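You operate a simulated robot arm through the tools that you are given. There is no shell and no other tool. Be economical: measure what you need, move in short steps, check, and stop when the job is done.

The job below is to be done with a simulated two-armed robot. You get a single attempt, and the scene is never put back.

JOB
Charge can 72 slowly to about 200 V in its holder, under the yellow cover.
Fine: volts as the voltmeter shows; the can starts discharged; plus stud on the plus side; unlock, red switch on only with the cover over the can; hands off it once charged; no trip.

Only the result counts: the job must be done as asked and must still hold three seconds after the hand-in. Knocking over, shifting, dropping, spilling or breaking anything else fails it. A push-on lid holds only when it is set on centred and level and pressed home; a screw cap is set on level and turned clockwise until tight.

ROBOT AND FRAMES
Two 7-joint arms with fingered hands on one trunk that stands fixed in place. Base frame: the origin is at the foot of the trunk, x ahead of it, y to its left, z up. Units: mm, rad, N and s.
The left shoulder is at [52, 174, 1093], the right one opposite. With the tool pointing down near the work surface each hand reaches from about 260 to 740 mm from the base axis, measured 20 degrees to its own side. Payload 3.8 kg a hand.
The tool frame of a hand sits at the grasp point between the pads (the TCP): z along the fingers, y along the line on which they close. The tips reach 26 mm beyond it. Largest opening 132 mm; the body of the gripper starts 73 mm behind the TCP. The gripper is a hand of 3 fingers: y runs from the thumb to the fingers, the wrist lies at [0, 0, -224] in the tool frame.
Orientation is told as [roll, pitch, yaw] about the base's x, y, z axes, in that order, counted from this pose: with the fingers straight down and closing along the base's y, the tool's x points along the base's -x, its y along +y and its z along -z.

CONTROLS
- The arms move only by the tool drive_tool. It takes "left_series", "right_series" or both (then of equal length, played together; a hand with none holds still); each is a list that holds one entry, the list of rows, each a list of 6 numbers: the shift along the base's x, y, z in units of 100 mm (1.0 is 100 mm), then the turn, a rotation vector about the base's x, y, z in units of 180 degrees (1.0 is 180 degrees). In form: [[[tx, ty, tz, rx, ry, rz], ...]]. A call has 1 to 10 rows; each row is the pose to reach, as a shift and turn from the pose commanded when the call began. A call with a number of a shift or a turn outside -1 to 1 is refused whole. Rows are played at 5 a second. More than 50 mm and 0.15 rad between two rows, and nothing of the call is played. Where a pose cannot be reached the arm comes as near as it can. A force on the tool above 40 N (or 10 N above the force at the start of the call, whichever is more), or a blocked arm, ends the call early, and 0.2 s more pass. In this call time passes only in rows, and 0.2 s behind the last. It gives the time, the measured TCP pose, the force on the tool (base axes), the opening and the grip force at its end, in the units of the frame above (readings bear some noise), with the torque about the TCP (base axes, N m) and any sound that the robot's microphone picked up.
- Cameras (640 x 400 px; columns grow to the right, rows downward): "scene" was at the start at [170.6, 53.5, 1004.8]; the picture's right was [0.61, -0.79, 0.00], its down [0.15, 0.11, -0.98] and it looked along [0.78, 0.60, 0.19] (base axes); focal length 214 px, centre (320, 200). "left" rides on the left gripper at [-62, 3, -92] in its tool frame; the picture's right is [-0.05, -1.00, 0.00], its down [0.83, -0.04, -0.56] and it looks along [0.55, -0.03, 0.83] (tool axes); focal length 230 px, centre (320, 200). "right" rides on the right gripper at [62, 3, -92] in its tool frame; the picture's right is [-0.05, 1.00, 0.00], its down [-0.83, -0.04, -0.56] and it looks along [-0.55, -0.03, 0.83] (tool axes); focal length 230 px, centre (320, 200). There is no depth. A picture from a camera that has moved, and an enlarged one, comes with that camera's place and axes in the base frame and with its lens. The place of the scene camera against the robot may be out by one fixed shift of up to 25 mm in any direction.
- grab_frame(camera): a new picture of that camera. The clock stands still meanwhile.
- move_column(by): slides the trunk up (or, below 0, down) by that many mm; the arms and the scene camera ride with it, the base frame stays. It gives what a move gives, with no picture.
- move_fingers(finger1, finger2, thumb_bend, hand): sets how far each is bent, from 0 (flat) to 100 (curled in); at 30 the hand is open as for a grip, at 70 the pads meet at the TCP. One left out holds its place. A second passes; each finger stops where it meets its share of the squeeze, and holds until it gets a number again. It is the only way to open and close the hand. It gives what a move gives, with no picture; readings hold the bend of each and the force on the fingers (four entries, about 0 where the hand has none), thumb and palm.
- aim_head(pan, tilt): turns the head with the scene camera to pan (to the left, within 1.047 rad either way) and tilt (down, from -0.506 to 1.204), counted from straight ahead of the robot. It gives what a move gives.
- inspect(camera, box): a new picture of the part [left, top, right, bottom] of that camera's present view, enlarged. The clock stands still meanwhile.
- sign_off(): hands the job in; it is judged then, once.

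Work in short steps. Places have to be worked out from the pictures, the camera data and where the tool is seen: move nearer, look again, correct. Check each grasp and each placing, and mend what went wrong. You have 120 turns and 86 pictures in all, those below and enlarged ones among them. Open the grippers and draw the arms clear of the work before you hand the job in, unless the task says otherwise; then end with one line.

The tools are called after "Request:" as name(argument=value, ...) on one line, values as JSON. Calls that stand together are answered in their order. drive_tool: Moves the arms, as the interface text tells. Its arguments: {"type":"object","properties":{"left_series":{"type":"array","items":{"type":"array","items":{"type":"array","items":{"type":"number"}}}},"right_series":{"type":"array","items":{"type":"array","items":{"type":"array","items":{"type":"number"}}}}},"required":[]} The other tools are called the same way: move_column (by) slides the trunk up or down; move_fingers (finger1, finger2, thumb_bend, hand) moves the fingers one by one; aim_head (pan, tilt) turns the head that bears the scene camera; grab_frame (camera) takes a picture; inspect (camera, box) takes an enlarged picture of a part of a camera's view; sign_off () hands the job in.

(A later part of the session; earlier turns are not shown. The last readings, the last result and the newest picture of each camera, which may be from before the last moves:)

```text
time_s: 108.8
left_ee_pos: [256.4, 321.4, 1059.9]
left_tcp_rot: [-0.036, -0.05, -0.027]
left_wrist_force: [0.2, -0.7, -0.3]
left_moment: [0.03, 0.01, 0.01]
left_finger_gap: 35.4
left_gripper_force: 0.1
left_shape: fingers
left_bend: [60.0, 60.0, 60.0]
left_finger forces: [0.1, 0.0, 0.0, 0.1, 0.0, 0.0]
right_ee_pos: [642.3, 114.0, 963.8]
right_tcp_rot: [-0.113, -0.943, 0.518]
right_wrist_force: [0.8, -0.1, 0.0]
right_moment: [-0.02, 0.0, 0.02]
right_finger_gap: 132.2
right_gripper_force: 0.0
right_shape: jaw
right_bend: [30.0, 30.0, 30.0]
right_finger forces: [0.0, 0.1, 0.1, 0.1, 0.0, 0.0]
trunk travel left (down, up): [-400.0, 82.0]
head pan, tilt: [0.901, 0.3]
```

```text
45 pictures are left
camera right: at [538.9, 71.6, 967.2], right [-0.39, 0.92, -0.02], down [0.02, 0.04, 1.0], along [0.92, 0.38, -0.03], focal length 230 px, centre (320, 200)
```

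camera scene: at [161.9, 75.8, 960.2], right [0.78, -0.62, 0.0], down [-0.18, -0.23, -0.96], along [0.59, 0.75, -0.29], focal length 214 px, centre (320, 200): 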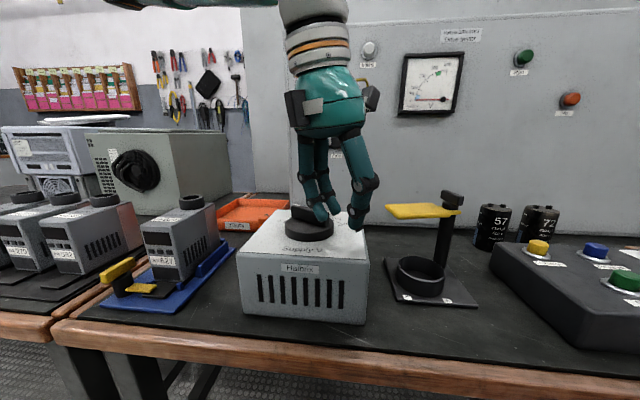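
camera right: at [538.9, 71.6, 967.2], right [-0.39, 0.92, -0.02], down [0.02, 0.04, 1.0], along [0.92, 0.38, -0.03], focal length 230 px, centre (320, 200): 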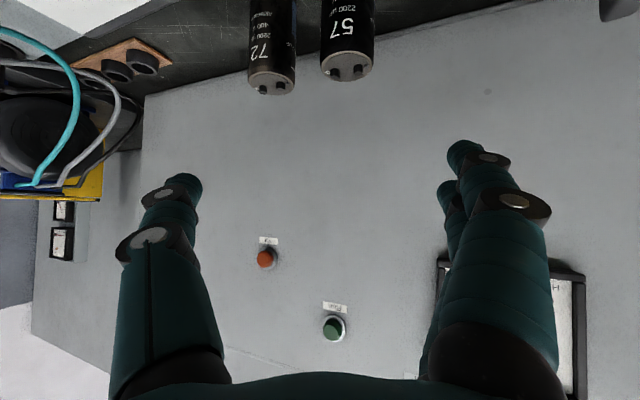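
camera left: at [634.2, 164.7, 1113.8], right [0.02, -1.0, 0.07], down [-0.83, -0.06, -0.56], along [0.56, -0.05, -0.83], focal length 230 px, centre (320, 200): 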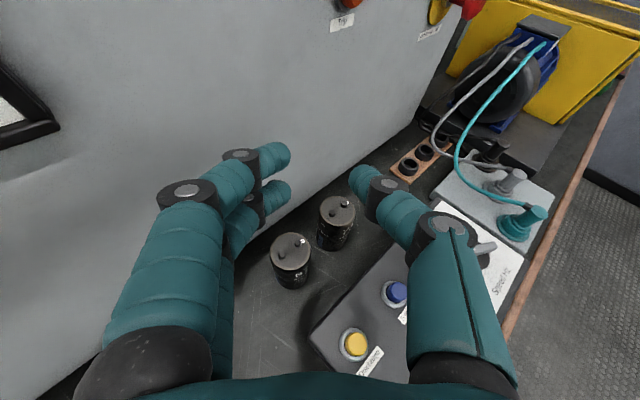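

The right arm reaches well. I'll lift a little, lower the trunk 150 mm, flatten to about 65° pitch and set the finger opening.

Request:
drive_tool(right_series=[[[0, 0, 0.33, 0.008, -0.018, 0.001], [0, 0, 0.66, 0.016, -0.036, 0.003], [0, 0, 1.0, 0.024, -0.053, 0.004]]])

Request:
move_column(by=-150)

Request:
move_fingers(hand="right", finger1=46, finger2=46, thumb_bend=46)

Request:
grab_frame(camera="right")

```text
time_s: 109.6
left_ee_pos: [257.2, 321.2, 1060.4]
left_tcp_rot: [-0.035, -0.052, -0.027]
left_wrist_force: [0.5, -0.9, -0.4]
left_moment: [-0.01, 0.05, 0.01]
left_finger_gap: 35.2
left_gripper_force: 0.1
left_shape: fingers
left_bend: [60.0, 60.0, 60.0]
left_finger forces: [0.1, 0.0, 0.1, 0.1, 0.1, 0.0]
right_ee_pos: [640.8, 113.2, 1065.2]
right_tcp_rot: [-0.156, -1.127, 0.566]
right_wrist_force: [-0.7, -0.2, -0.4]
right_moment: [-0.01, -0.01, -0.01]
right_finger_gap: 132.0
right_gripper_force: 0.0
right_shape: jaw
right_bend: [30.0, 30.0, 30.0]
right_finger forces: [0.0, 0.0, 0.1, 0.0, 0.1, 0.0]
trunk travel left (down, up): [-400.0, 82.0]
head pan, tilt: [0.901, 0.3]
```

```text
time_s: 111.4
left_ee_pos: [256.2, 322.3, 910.5]
left_tcp_rot: [-0.036, -0.052, -0.024]
left_wrist_force: [0.0, -0.4, -0.1]
left_moment: [0.0, -0.01, 0.03]
left_finger_gap: 35.3
left_gripper_force: 0.0
left_shape: fingers
left_bend: [60.0, 60.0, 60.0]
left_finger forces: [0.0, 0.1, 0.0, 0.0, 0.0, 0.0]
right_ee_pos: [641.1, 113.3, 913.1]
right_tcp_rot: [-0.155, -1.127, 0.567]
right_wrist_force: [-0.3, -0.2, 0.4]
right_moment: [-0.01, 0.01, -0.01]
right_finger_gap: 131.9
right_gripper_force: 0.1
right_shape: jaw
right_bend: [30.0, 30.0, 30.0]
right_finger forces: [0.0, 0.0, 0.1, 0.1, 0.1, 0.0]
trunk travel left (down, up): [-250.0, 232.0]
head pan, tilt: [0.901, 0.3]
```

```text
time_s: 112.4
left_ee_pos: [256.2, 322.2, 909.7]
left_tcp_rot: [-0.035, -0.051, -0.025]
left_wrist_force: [-0.2, -0.6, 0.0]
left_moment: [0.0, -0.03, -0.03]
left_finger_gap: 35.2
left_gripper_force: 0.0
left_shape: fingers
left_bend: [60.0, 60.0, 60.0]
left_finger forces: [0.0, 0.0, 0.1, 0.1, 0.0, 0.0]
right_ee_pos: [641.2, 112.5, 913.7]
right_tcp_rot: [-0.154, -1.125, 0.566]
right_wrist_force: [0.0, 0.2, -0.3]
right_moment: [-0.03, -0.01, -0.02]
right_finger_gap: 81.8
right_gripper_force: 0.0
right_shape: fingers
right_bend: [46.0, 46.0, 46.0]
right_finger forces: [0.0, 0.0, 0.0, 0.1, 0.1, 0.0]
trunk travel left (down, up): [-250.0, 232.0]
head pan, tilt: [0.901, 0.3]
```

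```text
44 pictures are left
camera right: at [539.4, 70.9, 896.7], right [-0.39, 0.92, -0.02], down [-0.14, -0.04, 0.99], along [0.91, 0.39, 0.15], focal length 230 px, centre (320, 200)
```

right: 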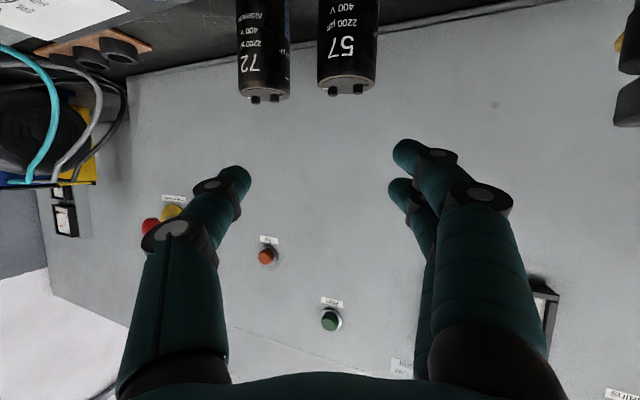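

Right hand in position. G≈(825,118). Move to a pre-grasp about 100 mm short along the tool axis.

Request:
drive_tool(right_series=[[[0.25, -0.15, -0.25, 0, 0, 0], [0.5, -0.3, -0.5, 0, 0, 0], [0.75, -0.3, -0.7, 0, 0, 0], [1.0, -0.3, -0.92, 0, 0, 0]]])

Request:
grab_frame(camera="right")

```text
time_s: 113.4
left_ee_pos: [256.5, 321.3, 911.2]
left_tcp_rot: [-0.037, -0.051, -0.027]
left_wrist_force: [0.4, -0.1, 0.3]
left_moment: [0.0, -0.01, 0.02]
left_finger_gap: 35.3
left_gripper_force: 0.1
left_shape: fingers
left_bend: [60.0, 60.0, 60.0]
left_finger forces: [0.1, 0.0, 0.0, 0.0, 0.0, 0.1]
right_ee_pos: [740.9, 84.7, 820.2]
right_tcp_rot: [-0.156, -1.125, 0.567]
right_wrist_force: [-0.5, 0.9, -1.4]
right_moment: [0.01, 0.02, -0.08]
right_finger_gap: 81.8
right_gripper_force: 0.0
right_shape: fingers
right_bend: [46.0, 46.0, 46.0]
right_finger forces: [0.0, 0.0, 0.0, 0.0, 0.0, 0.0]
trunk travel left (down, up): [-250.0, 232.0]
head pan, tilt: [0.901, 0.3]
```

```text
43 pictures are left
camera right: at [640.8, 41.5, 804.3], right [-0.39, 0.92, -0.02], down [-0.14, -0.04, 0.99], along [0.91, 0.39, 0.15], focal length 230 px, centre (320, 200)
```

right: 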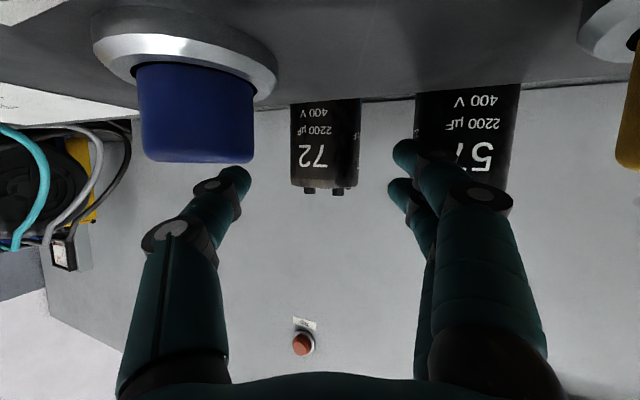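

Can 72 is centred between the fingers; refined estimate (816,119), top ≈818. Advance 55 mm along the axis and look.

Request:
drive_tool(right_series=[[[0.23, 0.1, -0.11, 0, 0, 0], [0.46, 0.2, -0.22, 0, 0, 0]]])

Request:
grab_frame(camera="right")

```text
time_s: 114.0
left_ee_pos: [256.5, 322.5, 909.8]
left_tcp_rot: [-0.037, -0.051, -0.024]
left_wrist_force: [-0.9, -0.2, 0.2]
left_moment: [-0.03, 0.02, 0.0]
left_finger_gap: 35.4
left_gripper_force: 0.1
left_shape: fingers
left_bend: [60.0, 60.0, 60.0]
left_finger forces: [0.0, 0.0, 0.0, 0.0, 0.1, 0.0]
right_ee_pos: [779.8, 99.4, 812.2]
right_tcp_rot: [-0.153, -1.138, 0.565]
right_wrist_force: [-1.7, 0.9, 6.5]
right_moment: [-0.31, 0.85, -0.19]
right_finger_gap: 81.8
right_gripper_force: 0.4
right_shape: fingers
right_bend: [46.0, 46.0, 46.0]
right_finger forces: [0.1, 0.3, 0.1, 0.1, 0.0, 0.0]
trunk travel left (down, up): [-250.0, 232.0]
head pan, tilt: [0.901, 0.3]
stopped in row 2 (right hand): the force on the tool passed its limit at 124 N (the readings are from after the stop); the commanded pose is now the measured one
```

```text
42 pictures are left
camera right: at [678.4, 58.3, 794.0], right [-0.39, 0.92, -0.02], down [-0.15, -0.05, 0.99], along [0.91, 0.39, 0.16], focal length 230 px, centre (320, 200)
```

right: 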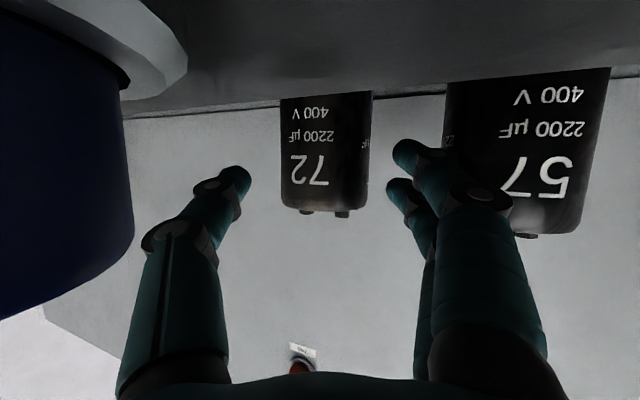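

The hand's underside hit the blue Reverse button region (probably the body is 128 deep in that direction). I'll back off up and away, then come in steeper (55°) with less yaw (13°) so the hand passes left of the button.

Request:
drive_tool(right_series=[[[-0.1, -0.04, 0.15, 0, 0, 0], [-0.3, -0.1, 0.4, -0.011, 0.025, -0.028], [-0.5, -0.05, 0.6, -0.022, 0.0495, -0.057], [-0.6, 0.0, 0.6, -0.022, 0.0495, -0.057]]])

Request:
move_fingers(hand="right", finger1=48, finger2=48, thumb_bend=48)

Request:
grab_frame(camera="right")

Request:
aim_head(pan=0.3, tilt=0.35)

Request:
grab_frame(camera="scene")

```text
time_s: 115.0
left_ee_pos: [256.9, 321.4, 910.3]
left_tcp_rot: [-0.036, -0.052, -0.026]
left_wrist_force: [1.1, -0.2, -0.3]
left_moment: [0.02, 0.02, 0.01]
left_finger_gap: 35.3
left_gripper_force: 0.0
left_shape: fingers
left_bend: [60.0, 60.0, 60.0]
left_finger forces: [0.0, 0.1, 0.0, 0.0, 0.1, 0.0]
right_ee_pos: [720.3, 99.2, 869.5]
right_tcp_rot: [-0.138, -0.966, 0.372]
right_wrist_force: [-0.4, 0.5, 0.0]
right_moment: [-0.03, 0.02, 0.0]
right_finger_gap: 81.8
right_gripper_force: 0.1
right_shape: fingers
right_bend: [46.0, 46.0, 46.0]
right_finger forces: [0.1, 0.1, 0.0, 0.0, 0.0, 0.0]
trunk travel left (down, up): [-250.0, 232.0]
head pan, tilt: [0.901, 0.3]
```

```text
time_s: 116.0
left_ee_pos: [256.3, 323.4, 910.8]
left_tcp_rot: [-0.036, -0.05, -0.027]
left_wrist_force: [0.3, 0.6, 0.2]
left_moment: [-0.03, 0.05, 0.02]
left_finger_gap: 35.3
left_gripper_force: 0.1
left_shape: fingers
left_bend: [60.0, 60.0, 60.0]
left_finger forces: [0.0, 0.0, 0.0, 0.1, 0.0, 0.1]
right_ee_pos: [720.0, 99.7, 869.7]
right_tcp_rot: [-0.138, -0.965, 0.371]
right_wrist_force: [-0.5, -0.2, -0.3]
right_moment: [0.01, -0.02, 0.05]
right_finger_gap: 75.2
right_gripper_force: 0.0
right_shape: fingers
right_bend: [48.0, 48.0, 48.0]
right_finger forces: [0.0, 0.0, 0.0, 0.0, 0.0, 0.1]
trunk travel left (down, up): [-250.0, 232.0]
head pan, tilt: [0.901, 0.3]
```

```text
41 pictures are left
camera right: at [610.7, 75.5, 870.8], right [-0.23, 0.97, -0.04], down [0.0, 0.04, 1.0], along [0.97, 0.22, -0.01], focal length 230 px, centre (320, 200)
```

right: 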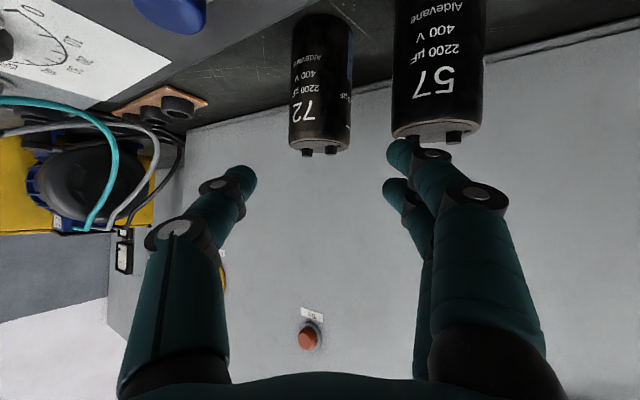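

```text
time_s: 117.0
left_ee_pos: [256.8, 322.1, 911.2]
left_tcp_rot: [-0.036, -0.05, -0.022]
left_wrist_force: [0.8, -0.2, 0.9]
left_moment: [0.01, 0.01, -0.01]
left_finger_gap: 35.2
left_gripper_force: 0.1
left_shape: fingers
left_bend: [60.0, 60.0, 60.0]
left_finger forces: [0.1, 0.1, 0.0, 0.0, 0.0, 0.0]
right_ee_pos: [719.2, 99.8, 869.0]
right_tcp_rot: [-0.138, -0.964, 0.369]
right_wrist_force: [-0.2, 0.2, -0.5]
right_moment: [0.02, -0.01, 0.0]
right_finger_gap: 75.5
right_gripper_force: 0.1
right_shape: fingers
right_bend: [48.0, 48.0, 48.0]
right_finger forces: [0.0, 0.0, 0.0, 0.0, 0.0, 0.1]
trunk travel left (down, up): [-250.0, 232.0]
head pan, tilt: [0.3, 0.351]
```

```text
40 pictures are left
camera scene: at [177.9, 30.3, 801.7], right [0.3, -0.95, 0.0], down [-0.33, -0.1, -0.94], along [0.9, 0.28, -0.34], focal length 214 px, centre (320, 200)
```

scene: 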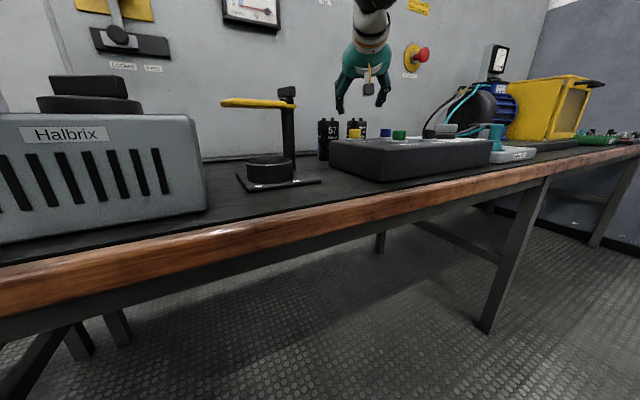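

All standing; a camera bracket hangs under the hand, and that hit the button. With this pose the bracket stays near TCP height and 58 mm left of the blue button. Advance along the axis 65 mm.

Request:
drive_tool(right_series=[[[0.26, 0.055, -0.18, 0, 0, 0], [0.52, 0.11, -0.37, 0, 0, 0]]])

Request:
grab_frame(camera="right")

```text
time_s: 117.6
left_ee_pos: [256.3, 322.6, 911.9]
left_tcp_rot: [-0.037, -0.049, -0.025]
left_wrist_force: [-0.2, -0.1, 0.2]
left_moment: [0.06, 0.02, 0.01]
left_finger_gap: 35.3
left_gripper_force: 0.1
left_shape: fingers
left_bend: [60.0, 60.0, 60.0]
left_finger forces: [0.0, 0.1, 0.0, 0.1, 0.1, 0.0]
right_ee_pos: [738.6, 102.4, 845.2]
right_tcp_rot: [-0.14, -0.965, 0.372]
right_wrist_force: [0.4, 0.9, 0.0]
right_moment: [0.04, 0.0, 0.0]
right_finger_gap: 75.1
right_gripper_force: 0.0
right_shape: fingers
right_bend: [48.0, 48.0, 48.0]
right_finger forces: [0.0, 0.1, 0.0, 0.0, 0.1, 0.1]
right hand out of reach, approached as far as the arm can: row 1, 2
trunk travel left (down, up): [-250.0, 232.0]
head pan, tilt: [0.3, 0.351]
```

```text
39 pictures are left
camera right: at [629.7, 77.8, 846.9], right [-0.23, 0.97, -0.04], down [0.0, 0.04, 1.0], along [0.97, 0.23, -0.01], focal length 230 px, centre (320, 200)
```

right: 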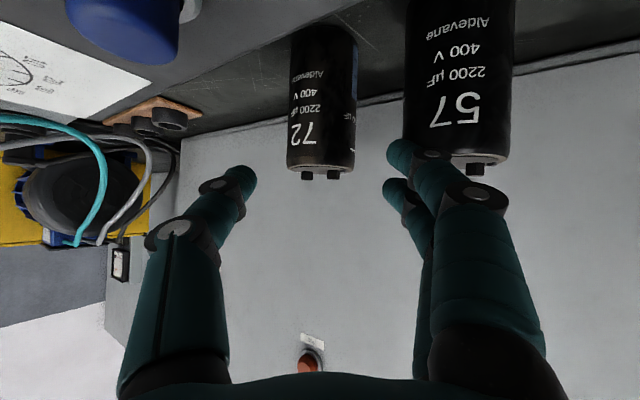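

Reach limit at this trunk height. I'll raise both hands a bit and lower the trunk 120 mm (the right side is free of obstacles), keeping left hand clear.

Request:
drive_tool(left_series=[[[0, 0, 0.33, 0, 0, 0], [0, 0, 0.66, 0, 0, 0], [0, 0, 1.0, 0, 0, 0]]], right_series=[[[-0.15, -0.03, 0.33, 0, 0, 0], [-0.3, -0.06, 0.66, 0, 0, 0], [-0.3, -0.06, 1.0, 0, 0, 0]]])

Request:
move_column(by=-120)

Request:
drive_tool(right_series=[[[0.3, 0.06, 0.1, 0, -0.02, 0], [0.5, 0.09, 0, 0, -0.04, 0], [0.65, 0.12, -0.1, 0, -0.04, 0]]])

```text
time_s: 118.4
left_ee_pos: [252.5, 320.1, 1014.3]
left_tcp_rot: [-0.052, -0.133, -0.043]
left_wrist_force: [0.7, -0.4, -0.5]
left_moment: [0.01, 0.1, 0.02]
left_finger_gap: 35.4
left_gripper_force: 0.1
left_shape: fingers
left_bend: [60.0, 60.0, 60.0]
left_finger forces: [0.0, 0.0, 0.0, 0.1, 0.1, 0.1]
left hand out of reach, approached as far as the arm can: row 3
right_ee_pos: [714.9, 96.7, 882.3]
right_tcp_rot: [-0.14, -0.965, 0.371]
right_wrist_force: [-0.6, 0.3, 0.8]
right_moment: [0.0, 0.0, -0.02]
right_finger_gap: 75.3
right_gripper_force: 0.0
right_shape: fingers
right_bend: [48.0, 48.0, 48.0]
right_finger forces: [0.0, 0.0, 0.0, 0.0, 0.0, 0.0]
right hand out of reach, approached as far as the arm can: row 1, 2, 3
trunk travel left (down, up): [-250.0, 232.0]
head pan, tilt: [0.3, 0.351]
```

```text
time_s: 119.4
left_ee_pos: [273.7, 323.0, 896.9]
left_tcp_rot: [-0.043, 0.003, -0.024]
left_wrist_force: [0.3, -0.6, 0.1]
left_moment: [0.0, 0.01, -0.03]
left_finger_gap: 35.8
left_gripper_force: 0.1
left_shape: fingers
left_bend: [60.0, 60.0, 60.0]
left_finger forces: [0.0, 0.0, 0.0, 0.1, 0.1, 0.0]
right_ee_pos: [729.2, 101.1, 792.8]
right_tcp_rot: [-0.144, -0.984, 0.384]
right_wrist_force: [2.1, 2.1, 5.6]
right_moment: [-0.26, -0.18, 0.11]
right_finger_gap: 74.4
right_gripper_force: 3.0
right_shape: fingers
right_bend: [48.0, 49.0, 48.0]
right_finger forces: [0.0, 0.5, 0.0, 0.1, 6.4, 0.0]
trunk travel left (down, up): [-158.0, 323.0]
head pan, tilt: [0.3, 0.351]
stopped: the force on the tool passed its limit at 54 N (the readings are from after the stop); the commanded pose is now the measured one
```

```text
time_s: 120.2
left_ee_pos: [271.2, 324.8, 898.5]
left_tcp_rot: [-0.043, 0.001, -0.024]
left_wrist_force: [0.5, -0.3, 0.6]
left_moment: [0.01, 0.03, -0.01]
left_finger_gap: 35.2
left_gripper_force: 0.1
left_shape: fingers
left_bend: [60.0, 60.0, 60.0]
left_finger forces: [0.0, 0.0, 0.0, 0.0, 0.0, 0.1]
right_ee_pos: [791.6, 113.8, 812.2]
right_tcp_rot: [-0.253, -1.135, 0.475]
right_wrist_force: [8.6, 7.0, 23.4]
right_moment: [-0.44, 2.59, -0.7]
right_finger_gap: 74.1
right_gripper_force: 0.6
right_shape: fingers
right_bend: [48.0, 48.0, 48.0]
right_finger forces: [0.4, 0.3, 0.1, 0.0, 0.0, 0.0]
trunk travel left (down, up): [-158.0, 323.0]
head pan, tilt: [0.3, 0.351]
stopped in row 3 (right hand): the force on the tool passed its limit at 139 N (the readings are from after the stop); the commanded pose is now the measured one
```

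Batched too much: the raise hadn't completed. The hand is in contact; take a look before anything else.

Request:
grab_frame(camera="right")

Request:
grab_frame(camera="scene")

```text
38 pictures are left
camera right: at [684.3, 89.0, 794.1], right [-0.22, 0.97, -0.06], down [-0.18, 0.02, 0.98], along [0.96, 0.23, 0.17], focal length 230 px, centre (320, 200)
```

right: 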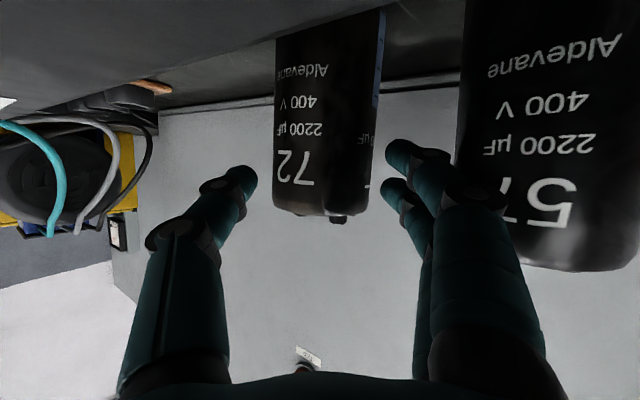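

```text
37 pictures are left
camera scene: at [179.0, 30.4, 708.5], right [0.3, -0.96, 0.0], down [-0.33, -0.1, -0.94], along [0.9, 0.28, -0.34], focal length 214 px, centre (320, 200)
```

scene: 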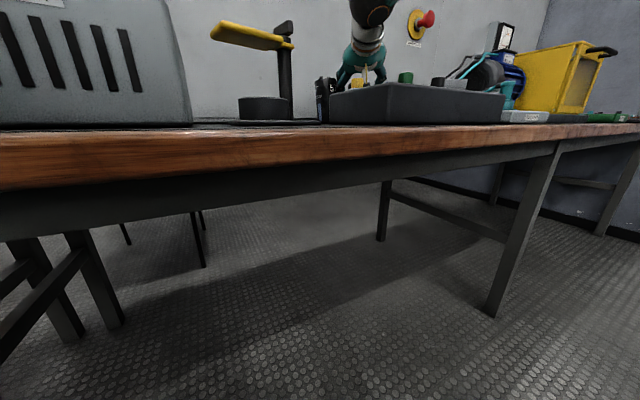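

Both cans are upright and the hand is almost at the grasp: tips straddle can 72. The bracket is resting on the box, so I'll ease up 8 mm and advance 15 mm.

Request:
drive_tool(right_series=[[[0, 0, 0.05, 0, 0, 0], [0.0, 0.0, 0.1, 0, 0, 0]]])

```text
time_s: 120.8
left_ee_pos: [271.8, 322.6, 897.6]
left_tcp_rot: [-0.042, 0.001, -0.026]
left_wrist_force: [-1.5, 1.0, -0.2]
left_moment: [0.02, 0.0, 0.0]
left_finger_gap: 35.2
left_gripper_force: 0.1
left_shape: fingers
left_bend: [60.0, 60.0, 60.0]
left_finger forces: [0.1, 0.0, 0.0, 0.0, 0.0, 0.1]
right_ee_pos: [790.2, 112.2, 809.9]
right_tcp_rot: [-0.255, -1.117, 0.477]
right_wrist_force: [0.6, -1.1, 3.0]
right_moment: [-0.05, 0.37, -0.02]
right_finger_gap: 74.3
right_gripper_force: 0.9
right_shape: fingers
right_bend: [48.0, 48.0, 48.0]
right_finger forces: [0.1, 1.2, 0.1, 0.1, 0.0, 0.0]
trunk travel left (down, up): [-158.0, 323.0]
head pan, tilt: [0.3, 0.351]
```

Force is nearly gone. Advance 14 mm.

Request:
drive_tool(right_series=[[[0.07, 0.01, 0.03, 0, 0, 0], [0.14, 0.03, 0.03, 0, 0, 0]]])

Request:
inspect(camera="right", box=[160, 100, 480, 300])

```text
time_s: 121.4
left_ee_pos: [273.4, 323.7, 896.3]
left_tcp_rot: [-0.04, 0.002, -0.025]
left_wrist_force: [-0.7, -0.2, 0.4]
left_moment: [-0.01, 0.05, -0.01]
left_finger_gap: 35.5
left_gripper_force: 0.1
left_shape: fingers
left_bend: [60.0, 60.0, 60.0]
left_finger forces: [0.0, 0.0, 0.0, 0.0, 0.1, 0.0]
right_ee_pos: [799.9, 114.1, 815.1]
right_tcp_rot: [-0.254, -1.126, 0.477]
right_wrist_force: [-0.4, -0.5, 1.0]
right_moment: [-0.01, 0.03, 0.04]
right_finger_gap: 73.9
right_gripper_force: 0.4
right_shape: fingers
right_bend: [48.0, 48.0, 48.0]
right_finger forces: [0.9, 0.0, 0.0, 0.0, 0.1, 0.0]
right hand out of reach, approached as far as the arm can: row 2
trunk travel left (down, up): [-158.0, 323.0]
head pan, tilt: [0.3, 0.351]
```

```text
2.00 times, centred on (320, 200) of right
camera zoom: at [693.0, 88.9, 798.5], right [-0.22, 0.97, -0.06], down [-0.17, 0.02, 0.99], along [0.96, 0.23, 0.16], focal length 460 px, centre (320, 200)
```

zoom: 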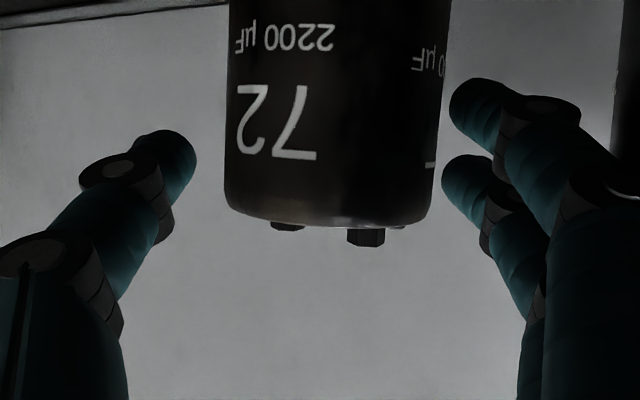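

The can is between thumb and fingers near the tips. Close the right hand.

Request:
move_fingers(hand="right", finger1=64, finger2=64, thumb_bend=64)

Request:
inspect(camera="right", box=[160, 50, 480, 250])

```text
time_s: 122.4
left_ee_pos: [272.8, 323.9, 896.1]
left_tcp_rot: [-0.041, 0.001, -0.025]
left_wrist_force: [0.2, 0.8, -0.3]
left_moment: [0.0, 0.01, 0.0]
left_finger_gap: 35.3
left_gripper_force: 0.1
left_shape: fingers
left_bend: [60.0, 60.0, 60.0]
left_finger forces: [0.1, 0.0, 0.0, 0.0, 0.1, 0.0]
right_ee_pos: [800.3, 113.5, 816.2]
right_tcp_rot: [-0.254, -1.125, 0.477]
right_wrist_force: [-0.6, -0.2, 0.6]
right_moment: [0.02, 0.06, 0.01]
right_finger_gap: 54.2
right_gripper_force: 12.9
right_shape: fingers
right_bend: [54.0, 56.0, 59.0]
right_finger forces: [8.3, 5.5, 0.0, 0.1, 12.2, 0.1]
trunk travel left (down, up): [-158.0, 323.0]
head pan, tilt: [0.3, 0.351]
```

```text
2.00 times, centred on (320, 150) of right
camera zoom: at [693.0, 89.1, 798.7], right [-0.22, 0.97, -0.06], down [-0.17, 0.02, 0.99], along [0.96, 0.23, 0.16], focal length 460 px, centre (320, 300)
```

zoom: 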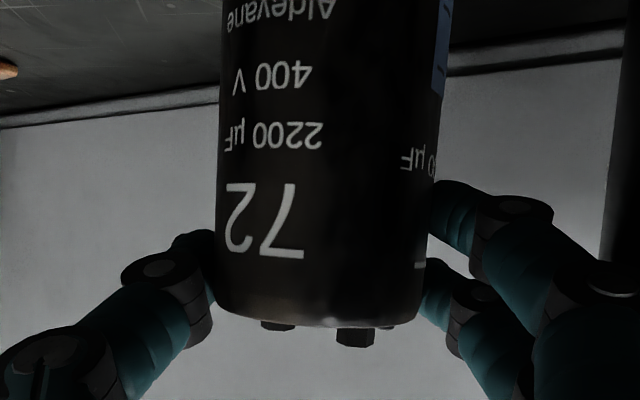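

Firm three-finger grip, gap 54 mm, 13 N. Lift slightly and draw back.

Request:
drive_tool(right_series=[[[-0.03, -0.02, 0.1, 0, 0, 0], [-0.08, -0.04, 0.2, 0, 0, 0], [-0.15, -0.06, 0.35, 0, 0, 0]]])

Request:
grab_frame(camera="right")

```text
time_s: 123.2
left_ee_pos: [273.0, 323.6, 897.9]
left_tcp_rot: [-0.043, 0.001, -0.026]
left_wrist_force: [0.6, 0.3, 0.4]
left_moment: [0.03, 0.03, -0.03]
left_finger_gap: 35.3
left_gripper_force: 0.1
left_shape: fingers
left_bend: [60.0, 60.0, 60.0]
left_finger forces: [0.0, 0.0, 0.0, 0.0, 0.0, 0.0]
right_ee_pos: [794.0, 110.2, 832.5]
right_tcp_rot: [-0.255, -1.129, 0.476]
right_wrist_force: [0.7, 0.5, -3.6]
right_moment: [0.02, 0.05, 0.0]
right_finger_gap: 54.3
right_gripper_force: 12.4
right_shape: fingers
right_bend: [54.0, 56.0, 59.0]
right_finger forces: [7.1, 5.3, 0.1, 0.1, 12.4, 0.0]
right hand out of reach, approached as far as the arm can: row 2, 3
trunk travel left (down, up): [-158.0, 323.0]
head pan, tilt: [0.3, 0.351]
```

```text
34 pictures are left
camera right: at [686.8, 85.8, 815.0], right [-0.22, 0.97, -0.06], down [-0.17, 0.02, 0.99], along [0.96, 0.23, 0.16], focal length 230 px, centre (320, 200)
```

right: 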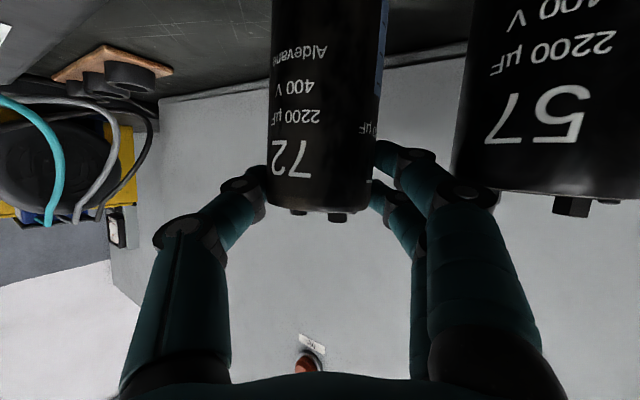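

Lifted clean (3.6 N load). I'll use the trunk to raise it clear of the box and can 57.

Request:
move_column(by=90)

```text
time_s: 124.5
left_ee_pos: [273.2, 322.9, 987.2]
left_tcp_rot: [-0.042, 0.005, -0.026]
left_wrist_force: [-0.1, 0.6, 0.9]
left_moment: [-0.03, 0.06, 0.0]
left_finger_gap: 35.5
left_gripper_force: 0.0
left_shape: fingers
left_bend: [60.0, 60.0, 60.0]
left_finger forces: [0.0, 0.0, 0.1, 0.0, 0.0, 0.0]
right_ee_pos: [771.3, 109.5, 987.1]
right_tcp_rot: [-0.373, -1.206, 0.584]
right_wrist_force: [0.1, 0.7, -2.5]
right_moment: [-0.02, 0.06, -0.03]
right_finger_gap: 54.4
right_gripper_force: 12.7
right_shape: fingers
right_bend: [54.0, 56.0, 59.0]
right_finger forces: [7.4, 5.4, 0.0, 0.0, 12.5, 0.0]
trunk travel left (down, up): [-248.0, 233.0]
head pan, tilt: [0.3, 0.351]
```

Can is well clear at TCP z 987. Retract the right hand to a waiting spot, and bring the left camera over the holder with about 28° pitch.

Request:
drive_tool(right_series=[[[-0.33, -0.15, 0, 0, 0, 0], [-0.66, -0.3, 0, 0, 0, 0], [-1.0, -0.45, 0, 0, 0, 0]]])

Request:
drive_tool(left_series=[[[0.25, -0.1, 0, 0, -0.04, 0], [0.5, -0.2, 0, 0, -0.08, 0], [0.75, -0.3, 0, 0, -0.12, 0], [1.0, -0.4, 0, 0, -0.156, 0]]])

Request:
drive_tool(left_series=[[[0.3, -0.1, 0, 0, 0, 0], [0.6, -0.2, 0, 0, 0, 0], [0.9, -0.2, 0, 0, 0, 0]]])

Request:
grab_frame(camera="left")

```text
time_s: 125.3
left_ee_pos: [272.2, 323.8, 987.5]
left_tcp_rot: [-0.041, 0.003, -0.027]
left_wrist_force: [-0.5, -0.3, -1.1]
left_moment: [-0.03, 0.0, 0.03]
left_finger_gap: 35.4
left_gripper_force: 0.0
left_shape: fingers
left_bend: [60.0, 60.0, 60.0]
left_finger forces: [0.0, 0.1, 0.0, 0.0, 0.1, 0.1]
right_ee_pos: [668.2, 64.7, 989.1]
right_tcp_rot: [-0.375, -1.21, 0.588]
right_wrist_force: [-0.2, 0.6, -3.1]
right_moment: [0.01, 0.1, 0.01]
right_finger_gap: 54.1
right_gripper_force: 12.0
right_shape: fingers
right_bend: [54.0, 57.0, 59.0]
right_finger forces: [7.3, 5.3, 0.0, 0.0, 12.4, 0.1]
trunk travel left (down, up): [-248.0, 233.0]
head pan, tilt: [0.3, 0.351]
```

```text
time_s: 126.3
left_ee_pos: [371.6, 285.2, 987.1]
left_tcp_rot: [-0.027, -0.49, -0.028]
left_wrist_force: [0.8, 0.5, 0.5]
left_moment: [-0.01, 0.01, 0.02]
left_finger_gap: 35.2
left_gripper_force: 0.1
left_shape: fingers
left_bend: [60.0, 60.0, 60.0]
left_finger forces: [0.0, 0.0, 0.0, 0.0, 0.0, 0.0]
right_ee_pos: [669.8, 65.4, 987.2]
right_tcp_rot: [-0.375, -1.209, 0.586]
right_wrist_force: [0.4, 0.5, -3.1]
right_moment: [-0.02, 0.09, -0.01]
right_finger_gap: 54.2
right_gripper_force: 12.4
right_shape: fingers
right_bend: [54.0, 57.0, 59.0]
right_finger forces: [7.3, 5.4, 0.0, 0.0, 12.3, 0.0]
trunk travel left (down, up): [-248.0, 233.0]
head pan, tilt: [0.3, 0.351]
```

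```text
time_s: 127.1
left_ee_pos: [464.0, 265.2, 985.9]
left_tcp_rot: [-0.027, -0.486, -0.026]
left_wrist_force: [-0.1, 0.7, -0.3]
left_moment: [-0.01, 0.01, -0.05]
left_finger_gap: 35.3
left_gripper_force: 0.1
left_shape: fingers
left_bend: [60.0, 60.0, 60.0]
left_finger forces: [0.0, 0.0, 0.0, 0.0, 0.0, 0.0]
right_ee_pos: [670.2, 63.8, 988.0]
right_tcp_rot: [-0.375, -1.208, 0.583]
right_wrist_force: [-0.3, -1.1, -3.0]
right_moment: [-0.01, 0.06, -0.02]
right_finger_gap: 53.8
right_gripper_force: 12.5
right_shape: fingers
right_bend: [54.0, 57.0, 59.0]
right_finger forces: [7.2, 5.2, 0.1, 0.0, 12.3, 0.0]
trunk travel left (down, up): [-248.0, 233.0]
head pan, tilt: [0.3, 0.351]
```

```text
33 pictures are left
camera left: at [476.3, 270.8, 1095.5], right [0.0, -1.0, 0.05], down [-0.99, 0.0, 0.1], along [-0.1, -0.05, -0.99], focal length 230 px, centre (320, 200)
```

left: 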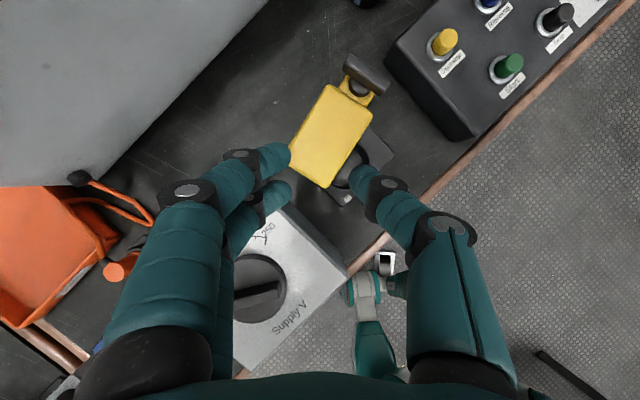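

The cover half overlaps the ring, so it must swing back. I'll close the left fingers, straighten the tool, and descend beside the ring to push the cover's near edge toward +y/+x.

Request:
move_fingers(hand="left", finger1=69, finger2=69, thumb_bend=69)

Request:
drive_tool(left_series=[[[0.05, -0.2, 0, 0, 0.04, 0], [0.1, -0.4, 0, 0, 0.08, 0], [0.15, -0.6, 0, 0, 0.12, 0], [0.2, -0.8, -0.1, 0.009, 0.155, 0.009]]])

Request:
drive_tool(left_series=[[[0, 0, -0.35, 0, 0, 0], [0, 0, -0.7, 0, 0, 0]]])

Request:
aim_head(pan=0.4, tilt=0.3)

Request:
grab_frame(camera="scene")

```text
time_s: 128.1
left_ee_pos: [462.9, 265.8, 986.2]
left_tcp_rot: [-0.028, -0.487, -0.027]
left_wrist_force: [0.0, 0.3, 1.3]
left_moment: [-0.03, 0.01, 0.01]
left_finger_gap: 8.4
left_gripper_force: 0.0
left_shape: fingers
left_bend: [69.0, 69.0, 69.0]
left_finger forces: [0.1, 0.0, 0.0, 0.1, 0.0, 0.1]
right_ee_pos: [670.7, 65.1, 988.3]
right_tcp_rot: [-0.376, -1.206, 0.587]
right_wrist_force: [0.2, -0.4, -3.4]
right_moment: [0.0, 0.07, 0.0]
right_finger_gap: 54.1
right_gripper_force: 12.5
right_shape: fingers
right_bend: [54.0, 57.0, 59.0]
right_finger forces: [7.2, 5.3, 0.0, 0.1, 12.4, 0.1]
trunk travel left (down, up): [-248.0, 233.0]
head pan, tilt: [0.3, 0.351]
```

```text
time_s: 129.1
left_ee_pos: [484.8, 185.4, 975.5]
left_tcp_rot: [-0.008, 0.004, -0.003]
left_wrist_force: [0.4, 0.5, -0.5]
left_moment: [0.01, -0.01, 0.03]
left_finger_gap: 8.5
left_gripper_force: 0.0
left_shape: fingers
left_bend: [69.0, 69.0, 69.0]
left_finger forces: [0.0, 0.0, 0.0, 0.1, 0.0, 0.1]
right_ee_pos: [671.1, 65.4, 986.8]
right_tcp_rot: [-0.372, -1.207, 0.584]
right_wrist_force: [0.8, -0.1, -3.5]
right_moment: [-0.01, 0.06, 0.02]
right_finger_gap: 54.2
right_gripper_force: 12.6
right_shape: fingers
right_bend: [54.0, 57.0, 59.0]
right_finger forces: [7.2, 5.3, 0.0, 0.0, 12.2, 0.1]
trunk travel left (down, up): [-248.0, 233.0]
head pan, tilt: [0.3, 0.351]
```

```text
time_s: 129.7
left_ee_pos: [482.2, 184.2, 905.8]
left_tcp_rot: [-0.009, 0.0, -0.006]
left_wrist_force: [0.8, 0.0, 1.0]
left_moment: [0.02, 0.05, -0.03]
left_finger_gap: 8.8
left_gripper_force: 0.1
left_shape: fingers
left_bend: [69.0, 69.0, 69.0]
left_finger forces: [0.0, 0.0, 0.0, 0.1, 0.0, 0.1]
right_ee_pos: [670.8, 65.7, 988.0]
right_tcp_rot: [-0.375, -1.207, 0.587]
right_wrist_force: [0.3, 0.6, -2.9]
right_moment: [0.0, 0.03, 0.01]
right_finger_gap: 54.1
right_gripper_force: 12.0
right_shape: fingers
right_bend: [54.0, 57.0, 59.0]
right_finger forces: [7.2, 5.3, 0.0, 0.0, 12.2, 0.0]
trunk travel left (down, up): [-248.0, 233.0]
head pan, tilt: [0.3, 0.351]
```

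```text
time_s: 130.3
left_ee_pos: [482.8, 184.5, 906.4]
left_tcp_rot: [-0.007, 0.001, -0.006]
left_wrist_force: [-0.1, -0.3, -0.5]
left_moment: [0.0, 0.04, -0.02]
left_finger_gap: 8.6
left_gripper_force: 0.1
left_shape: fingers
left_bend: [69.0, 69.0, 69.0]
left_finger forces: [0.1, 0.0, 0.0, 0.0, 0.0, 0.1]
right_ee_pos: [670.5, 64.7, 987.6]
right_tcp_rot: [-0.377, -1.209, 0.586]
right_wrist_force: [-0.5, 0.1, -2.7]
right_moment: [-0.01, 0.04, -0.02]
right_finger_gap: 54.1
right_gripper_force: 12.1
right_shape: fingers
right_bend: [54.0, 57.0, 59.0]
right_finger forces: [7.2, 5.3, 0.0, 0.1, 12.3, 0.1]
trunk travel left (down, up): [-248.0, 233.0]
head pan, tilt: [0.4, 0.3]
```

```text
32 pictures are left
camera scene: at [175.2, 39.0, 805.1], right [0.39, -0.92, 0.0], down [-0.27, -0.12, -0.96], along [0.88, 0.37, -0.3], focal length 214 px, centre (320, 200)
```

scene: 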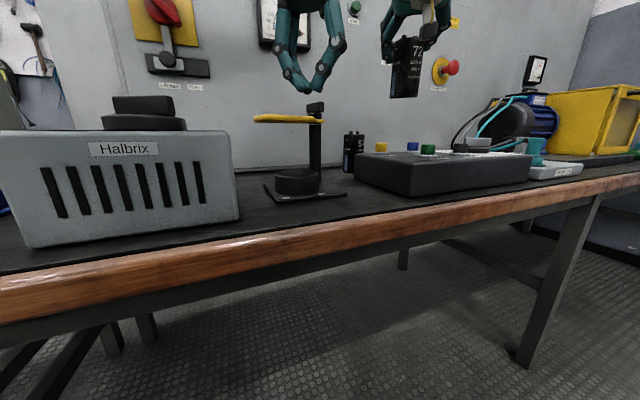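

Fingertips (z≈880) are above the cover height (≈848). Descend 42 mm, then push toward +y gently in an arc.

Request:
drive_tool(left_series=[[[0, 0, -0.22, 0, 0, 0], [0, 0, -0.43, 0, 0, 0]]])

Request:
drive_tool(left_series=[[[0.05, 0.15, 0, 0, 0, 0], [0.1, 0.3, 0, 0, 0, 0], [0.16, 0.45, 0, 0, 0, 0], [0.25, 0.6, 0, 0, 0, 0], [0.36, 0.75, 0, 0, 0, 0], [0.5, 0.87, 0, 0, 0, 0]]])

Request:
grab_frame(camera="scene")

```text
time_s: 130.9
left_ee_pos: [483.4, 183.3, 863.7]
left_tcp_rot: [-0.007, -0.001, -0.005]
left_wrist_force: [0.5, 0.2, 0.2]
left_moment: [0.04, 0.0, 0.03]
left_finger_gap: 8.7
left_gripper_force: 0.0
left_shape: fingers
left_bend: [69.0, 69.0, 69.0]
left_finger forces: [0.0, 0.0, 0.0, 0.1, 0.1, 0.1]
right_ee_pos: [670.6, 64.1, 986.6]
right_tcp_rot: [-0.374, -1.207, 0.586]
right_wrist_force: [-0.7, 0.8, -3.8]
right_moment: [-0.03, 0.08, -0.03]
right_finger_gap: 53.9
right_gripper_force: 12.2
right_shape: fingers
right_bend: [54.0, 57.0, 59.0]
right_finger forces: [7.2, 5.3, 0.0, 0.0, 12.3, 0.0]
trunk travel left (down, up): [-248.0, 233.0]
head pan, tilt: [0.4, 0.3]
```

```text
time_s: 132.3
left_ee_pos: [532.6, 271.4, 864.8]
left_tcp_rot: [-0.006, 0.0, -0.007]
left_wrist_force: [-1.1, -0.6, -1.0]
left_moment: [0.01, 0.05, 0.02]
left_finger_gap: 7.4
left_gripper_force: 0.6
left_shape: fingers
left_bend: [69.0, 69.0, 69.0]
left_finger forces: [1.1, 0.0, 0.0, 0.0, 0.0, 0.0]
right_ee_pos: [669.4, 64.0, 987.7]
right_tcp_rot: [-0.376, -1.209, 0.587]
right_wrist_force: [0.2, -0.1, -3.1]
right_moment: [-0.01, 0.09, -0.01]
right_finger_gap: 54.0
right_gripper_force: 12.7
right_shape: fingers
right_bend: [54.0, 57.0, 59.0]
right_finger forces: [7.3, 5.4, 0.1, 0.1, 12.3, 0.0]
trunk travel left (down, up): [-248.0, 233.0]
head pan, tilt: [0.4, 0.3]
```

```text
31 pictures are left
camera scene: at [175.1, 39.0, 805.1], right [0.39, -0.92, 0.0], down [-0.27, -0.12, -0.96], along [0.88, 0.37, -0.3], focal length 214 px, centre (320, 200)
```

scene: 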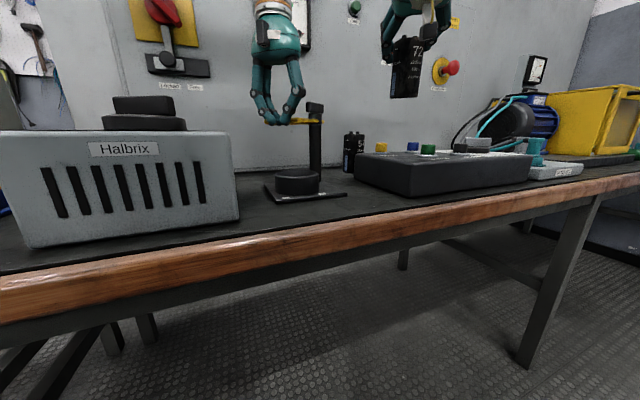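

Cover swung back. A touch more, then lift the left hand and tilt its camera over the ring to measure it.

Request:
drive_tool(left_series=[[[0.12, 0.06, 0, 0, 0, 0], [0.2, 0.06, 0, 0, 0, 0], [0.1, -0.05, 0.1, 0, 0, 0], [0.0, -0.1, 0.5, 0, 0, 0], [-0.2, -0.1, 0.9, 0, -0.04, 0], [-0.4, -0.1, 1.0, 0, -0.08, 0], [-0.5, -0.1, 1.0, 0, -0.12, 0], [-0.6, -0.1, 1.0, 0, -0.155, 0]]])

Request:
grab_frame(camera="left")

```text
time_s: 132.8
left_ee_pos: [536.0, 275.7, 859.7]
left_tcp_rot: [-0.002, 0.036, -0.007]
left_wrist_force: [-22.5, 2.0, 8.5]
left_moment: [0.04, 0.26, 0.1]
left_finger_gap: 4.5
left_gripper_force: 11.6
left_shape: fingers
left_bend: [72.0, 69.0, 69.0]
left_finger forces: [23.4, 0.0, 0.1, 0.0, 0.0, 0.1]
right_ee_pos: [667.5, 64.8, 986.8]
right_tcp_rot: [-0.375, -1.206, 0.586]
right_wrist_force: [0.0, 0.5, -4.5]
right_moment: [-0.03, 0.04, -0.02]
right_finger_gap: 54.2
right_gripper_force: 12.3
right_shape: fingers
right_bend: [54.0, 57.0, 59.0]
right_finger forces: [7.1, 5.3, 0.1, 0.1, 12.3, 0.0]
trunk travel left (down, up): [-248.0, 233.0]
head pan, tilt: [0.4, 0.3]
stopped in row 2 (left hand): the force on the tool passed its limit at 48 N (the readings are from after the stop); the commanded pose is now the measured one
```

```text
30 pictures are left
camera left: at [602.1, 280.1, 949.6], right [0.04, -1.0, 0.0], down [-0.81, -0.03, 0.59], along [-0.59, -0.03, -0.81], focal length 230 px, centre (320, 200)
```

left: 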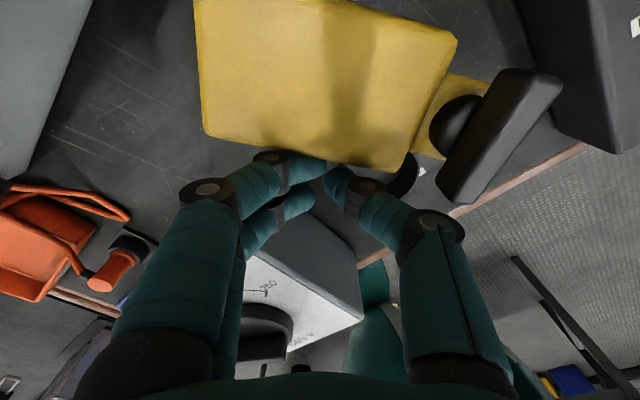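

The cover is at its end stop, fully open. Back off and lift.

Request:
drive_tool(left_series=[[[-0.1, -0.05, 0, 0, 0, 0], [-0.25, -0.1, 0.2, 0, -0.02, 0], [-0.4, -0.1, 0.6, 0, -0.06, 0], [-0.55, -0.1, 1.0, 0, -0.1, 0], [-0.6, -0.1, 1.0, 0, -0.14, 0], [-0.6, -0.1, 1.0, 0, -0.165, 0]]])

Request:
grab_frame(camera="left")

```text
time_s: 134.2
left_ee_pos: [480.6, 266.1, 960.3]
left_tcp_rot: [-0.001, -0.492, -0.007]
left_wrist_force: [0.0, -0.1, 0.5]
left_moment: [-0.01, -0.03, -0.01]
left_finger_gap: 8.0
left_gripper_force: 0.0
left_shape: fingers
left_bend: [69.0, 69.0, 69.0]
left_finger forces: [0.1, 0.0, 0.0, 0.0, 0.0, 0.0]
right_ee_pos: [670.5, 64.8, 988.0]
right_tcp_rot: [-0.375, -1.207, 0.585]
right_wrist_force: [-0.5, 0.5, -3.3]
right_moment: [-0.02, 0.08, -0.01]
right_finger_gap: 54.1
right_gripper_force: 12.0
right_shape: fingers
right_bend: [54.0, 57.0, 59.0]
right_finger forces: [7.2, 5.3, 0.0, 0.0, 12.3, 0.0]
trunk travel left (down, up): [-248.0, 233.0]
head pan, tilt: [0.4, 0.3]
```

```text
29 pictures are left
camera left: at [491.8, 270.5, 1069.9], right [0.04, -1.0, 0.03], down [-0.99, -0.04, 0.1], along [-0.1, -0.03, -0.99], focal length 230 px, centre (320, 200)
```

left: 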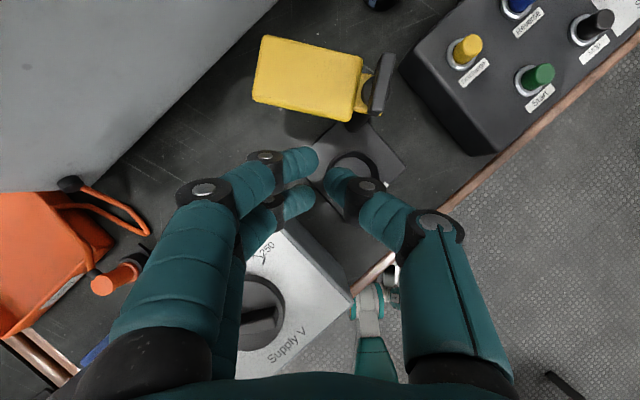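

Cover fully open; the ring is partly hidden by the fingers. Shift the left hand back to see the ring cleanly.

Request:
drive_tool(left_series=[[[-0.4, 0, 0, 0, 0, 0], [-0.8, 0, 0, 0, 0, 0]]])

Request:
inspect(camera="left", box=[260, 20, 450, 140])

```text
time_s: 134.8
left_ee_pos: [400.6, 267.1, 959.1]
left_tcp_rot: [0.001, -0.491, -0.006]
left_wrist_force: [0.4, 0.8, -1.0]
left_moment: [0.02, -0.02, -0.03]
left_finger_gap: 8.1
left_gripper_force: 0.0
left_shape: fingers
left_bend: [69.0, 69.0, 69.0]
left_finger forces: [0.1, 0.0, 0.0, 0.0, 0.0, 0.0]
right_ee_pos: [670.4, 65.3, 988.0]
right_tcp_rot: [-0.375, -1.209, 0.586]
right_wrist_force: [0.6, 0.3, -4.2]
right_moment: [-0.01, 0.06, 0.01]
right_finger_gap: 54.2
right_gripper_force: 12.2
right_shape: fingers
right_bend: [54.0, 57.0, 59.0]
right_finger forces: [7.2, 5.2, 0.1, 0.0, 12.2, 0.1]
trunk travel left (down, up): [-248.0, 233.0]
head pan, tilt: [0.4, 0.3]
```

```text
3.33 times, centred on (355, 80) of left
camera zoom: at [411.9, 270.6, 1069.7], right [0.04, -1.0, 0.03], down [-0.99, -0.04, 0.1], along [-0.1, -0.03, -0.99], focal length 767 px, centre (203, 600)
```

zoom: 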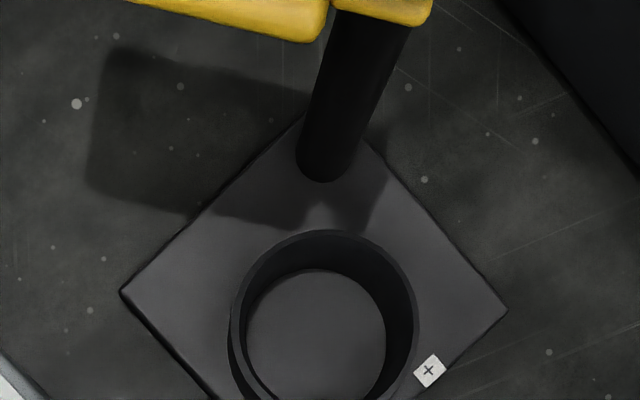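

Ring centre is at about (494.5,216.5), top z≈747, floor ≈712. Move the left hand away, and restore the can upright (+0.095 rad pitch) while moving the right hand back along y≈70.

Request:
drive_tool(left_series=[[[-0.33, 0.15, 0.1, 0, 0.04, 0], [-0.66, 0.3, 0.2, 0, 0.08, 0], [-1.0, 0.45, 0.3, 0, 0.12, 0]]], right_series=[[[-0.33, 0.0, 0, 0, 0.01, 0], [-0.66, 0.0, 0, 0, 0.02, 0], [-1.0, 0.05, -0.1, 0, 0.0302, 0]]])

Request:
drive_tool(right_series=[[[-0.3, 0.2, -0.05, 0, 0, 0], [-0.6, 0.45, -0.1, 0, 0, 0], [-0.85, 0.7, -0.1, 0, 0, 0]]])

```text
time_s: 135.6
left_ee_pos: [305.4, 309.2, 987.0]
left_tcp_rot: [0.001, -0.137, -0.004]
left_wrist_force: [-0.2, 0.7, 0.0]
left_moment: [0.02, -0.05, -0.03]
left_finger_gap: 8.0
left_gripper_force: 0.1
left_shape: fingers
left_bend: [69.0, 69.0, 69.0]
left_finger forces: [0.1, 0.0, 0.1, 0.0, 0.1, 0.0]
left hand out of reach, approached as far as the arm can: row 3
right_ee_pos: [569.9, 70.2, 977.4]
right_tcp_rot: [-0.255, -1.127, 0.474]
right_wrist_force: [0.2, 0.8, -2.8]
right_moment: [0.01, 0.04, 0.0]
right_finger_gap: 54.1
right_gripper_force: 12.5
right_shape: fingers
right_bend: [54.0, 57.0, 59.0]
right_finger forces: [7.0, 5.4, 0.0, 0.0, 12.4, 0.0]
trunk travel left (down, up): [-248.0, 233.0]
head pan, tilt: [0.4, 0.3]
```

```text
time_s: 136.4
left_ee_pos: [304.1, 309.0, 986.9]
left_tcp_rot: [-0.004, -0.142, -0.007]
left_wrist_force: [-0.2, -0.2, -0.8]
left_moment: [0.01, -0.03, 0.01]
left_finger_gap: 8.2
left_gripper_force: 0.0
left_shape: fingers
left_bend: [69.0, 69.0, 69.0]
left_finger forces: [0.0, 0.1, 0.0, 0.0, 0.0, 0.0]
right_ee_pos: [485.3, 140.2, 968.1]
right_tcp_rot: [-0.254, -1.125, 0.474]
right_wrist_force: [-0.4, -0.1, -3.4]
right_moment: [-0.01, 0.06, 0.0]
right_finger_gap: 53.9
right_gripper_force: 12.8
right_shape: fingers
right_bend: [54.0, 57.0, 59.0]
right_finger forces: [7.2, 5.3, 0.0, 0.1, 12.5, 0.0]
trunk travel left (down, up): [-248.0, 233.0]
head pan, tilt: [0.4, 0.3]
```

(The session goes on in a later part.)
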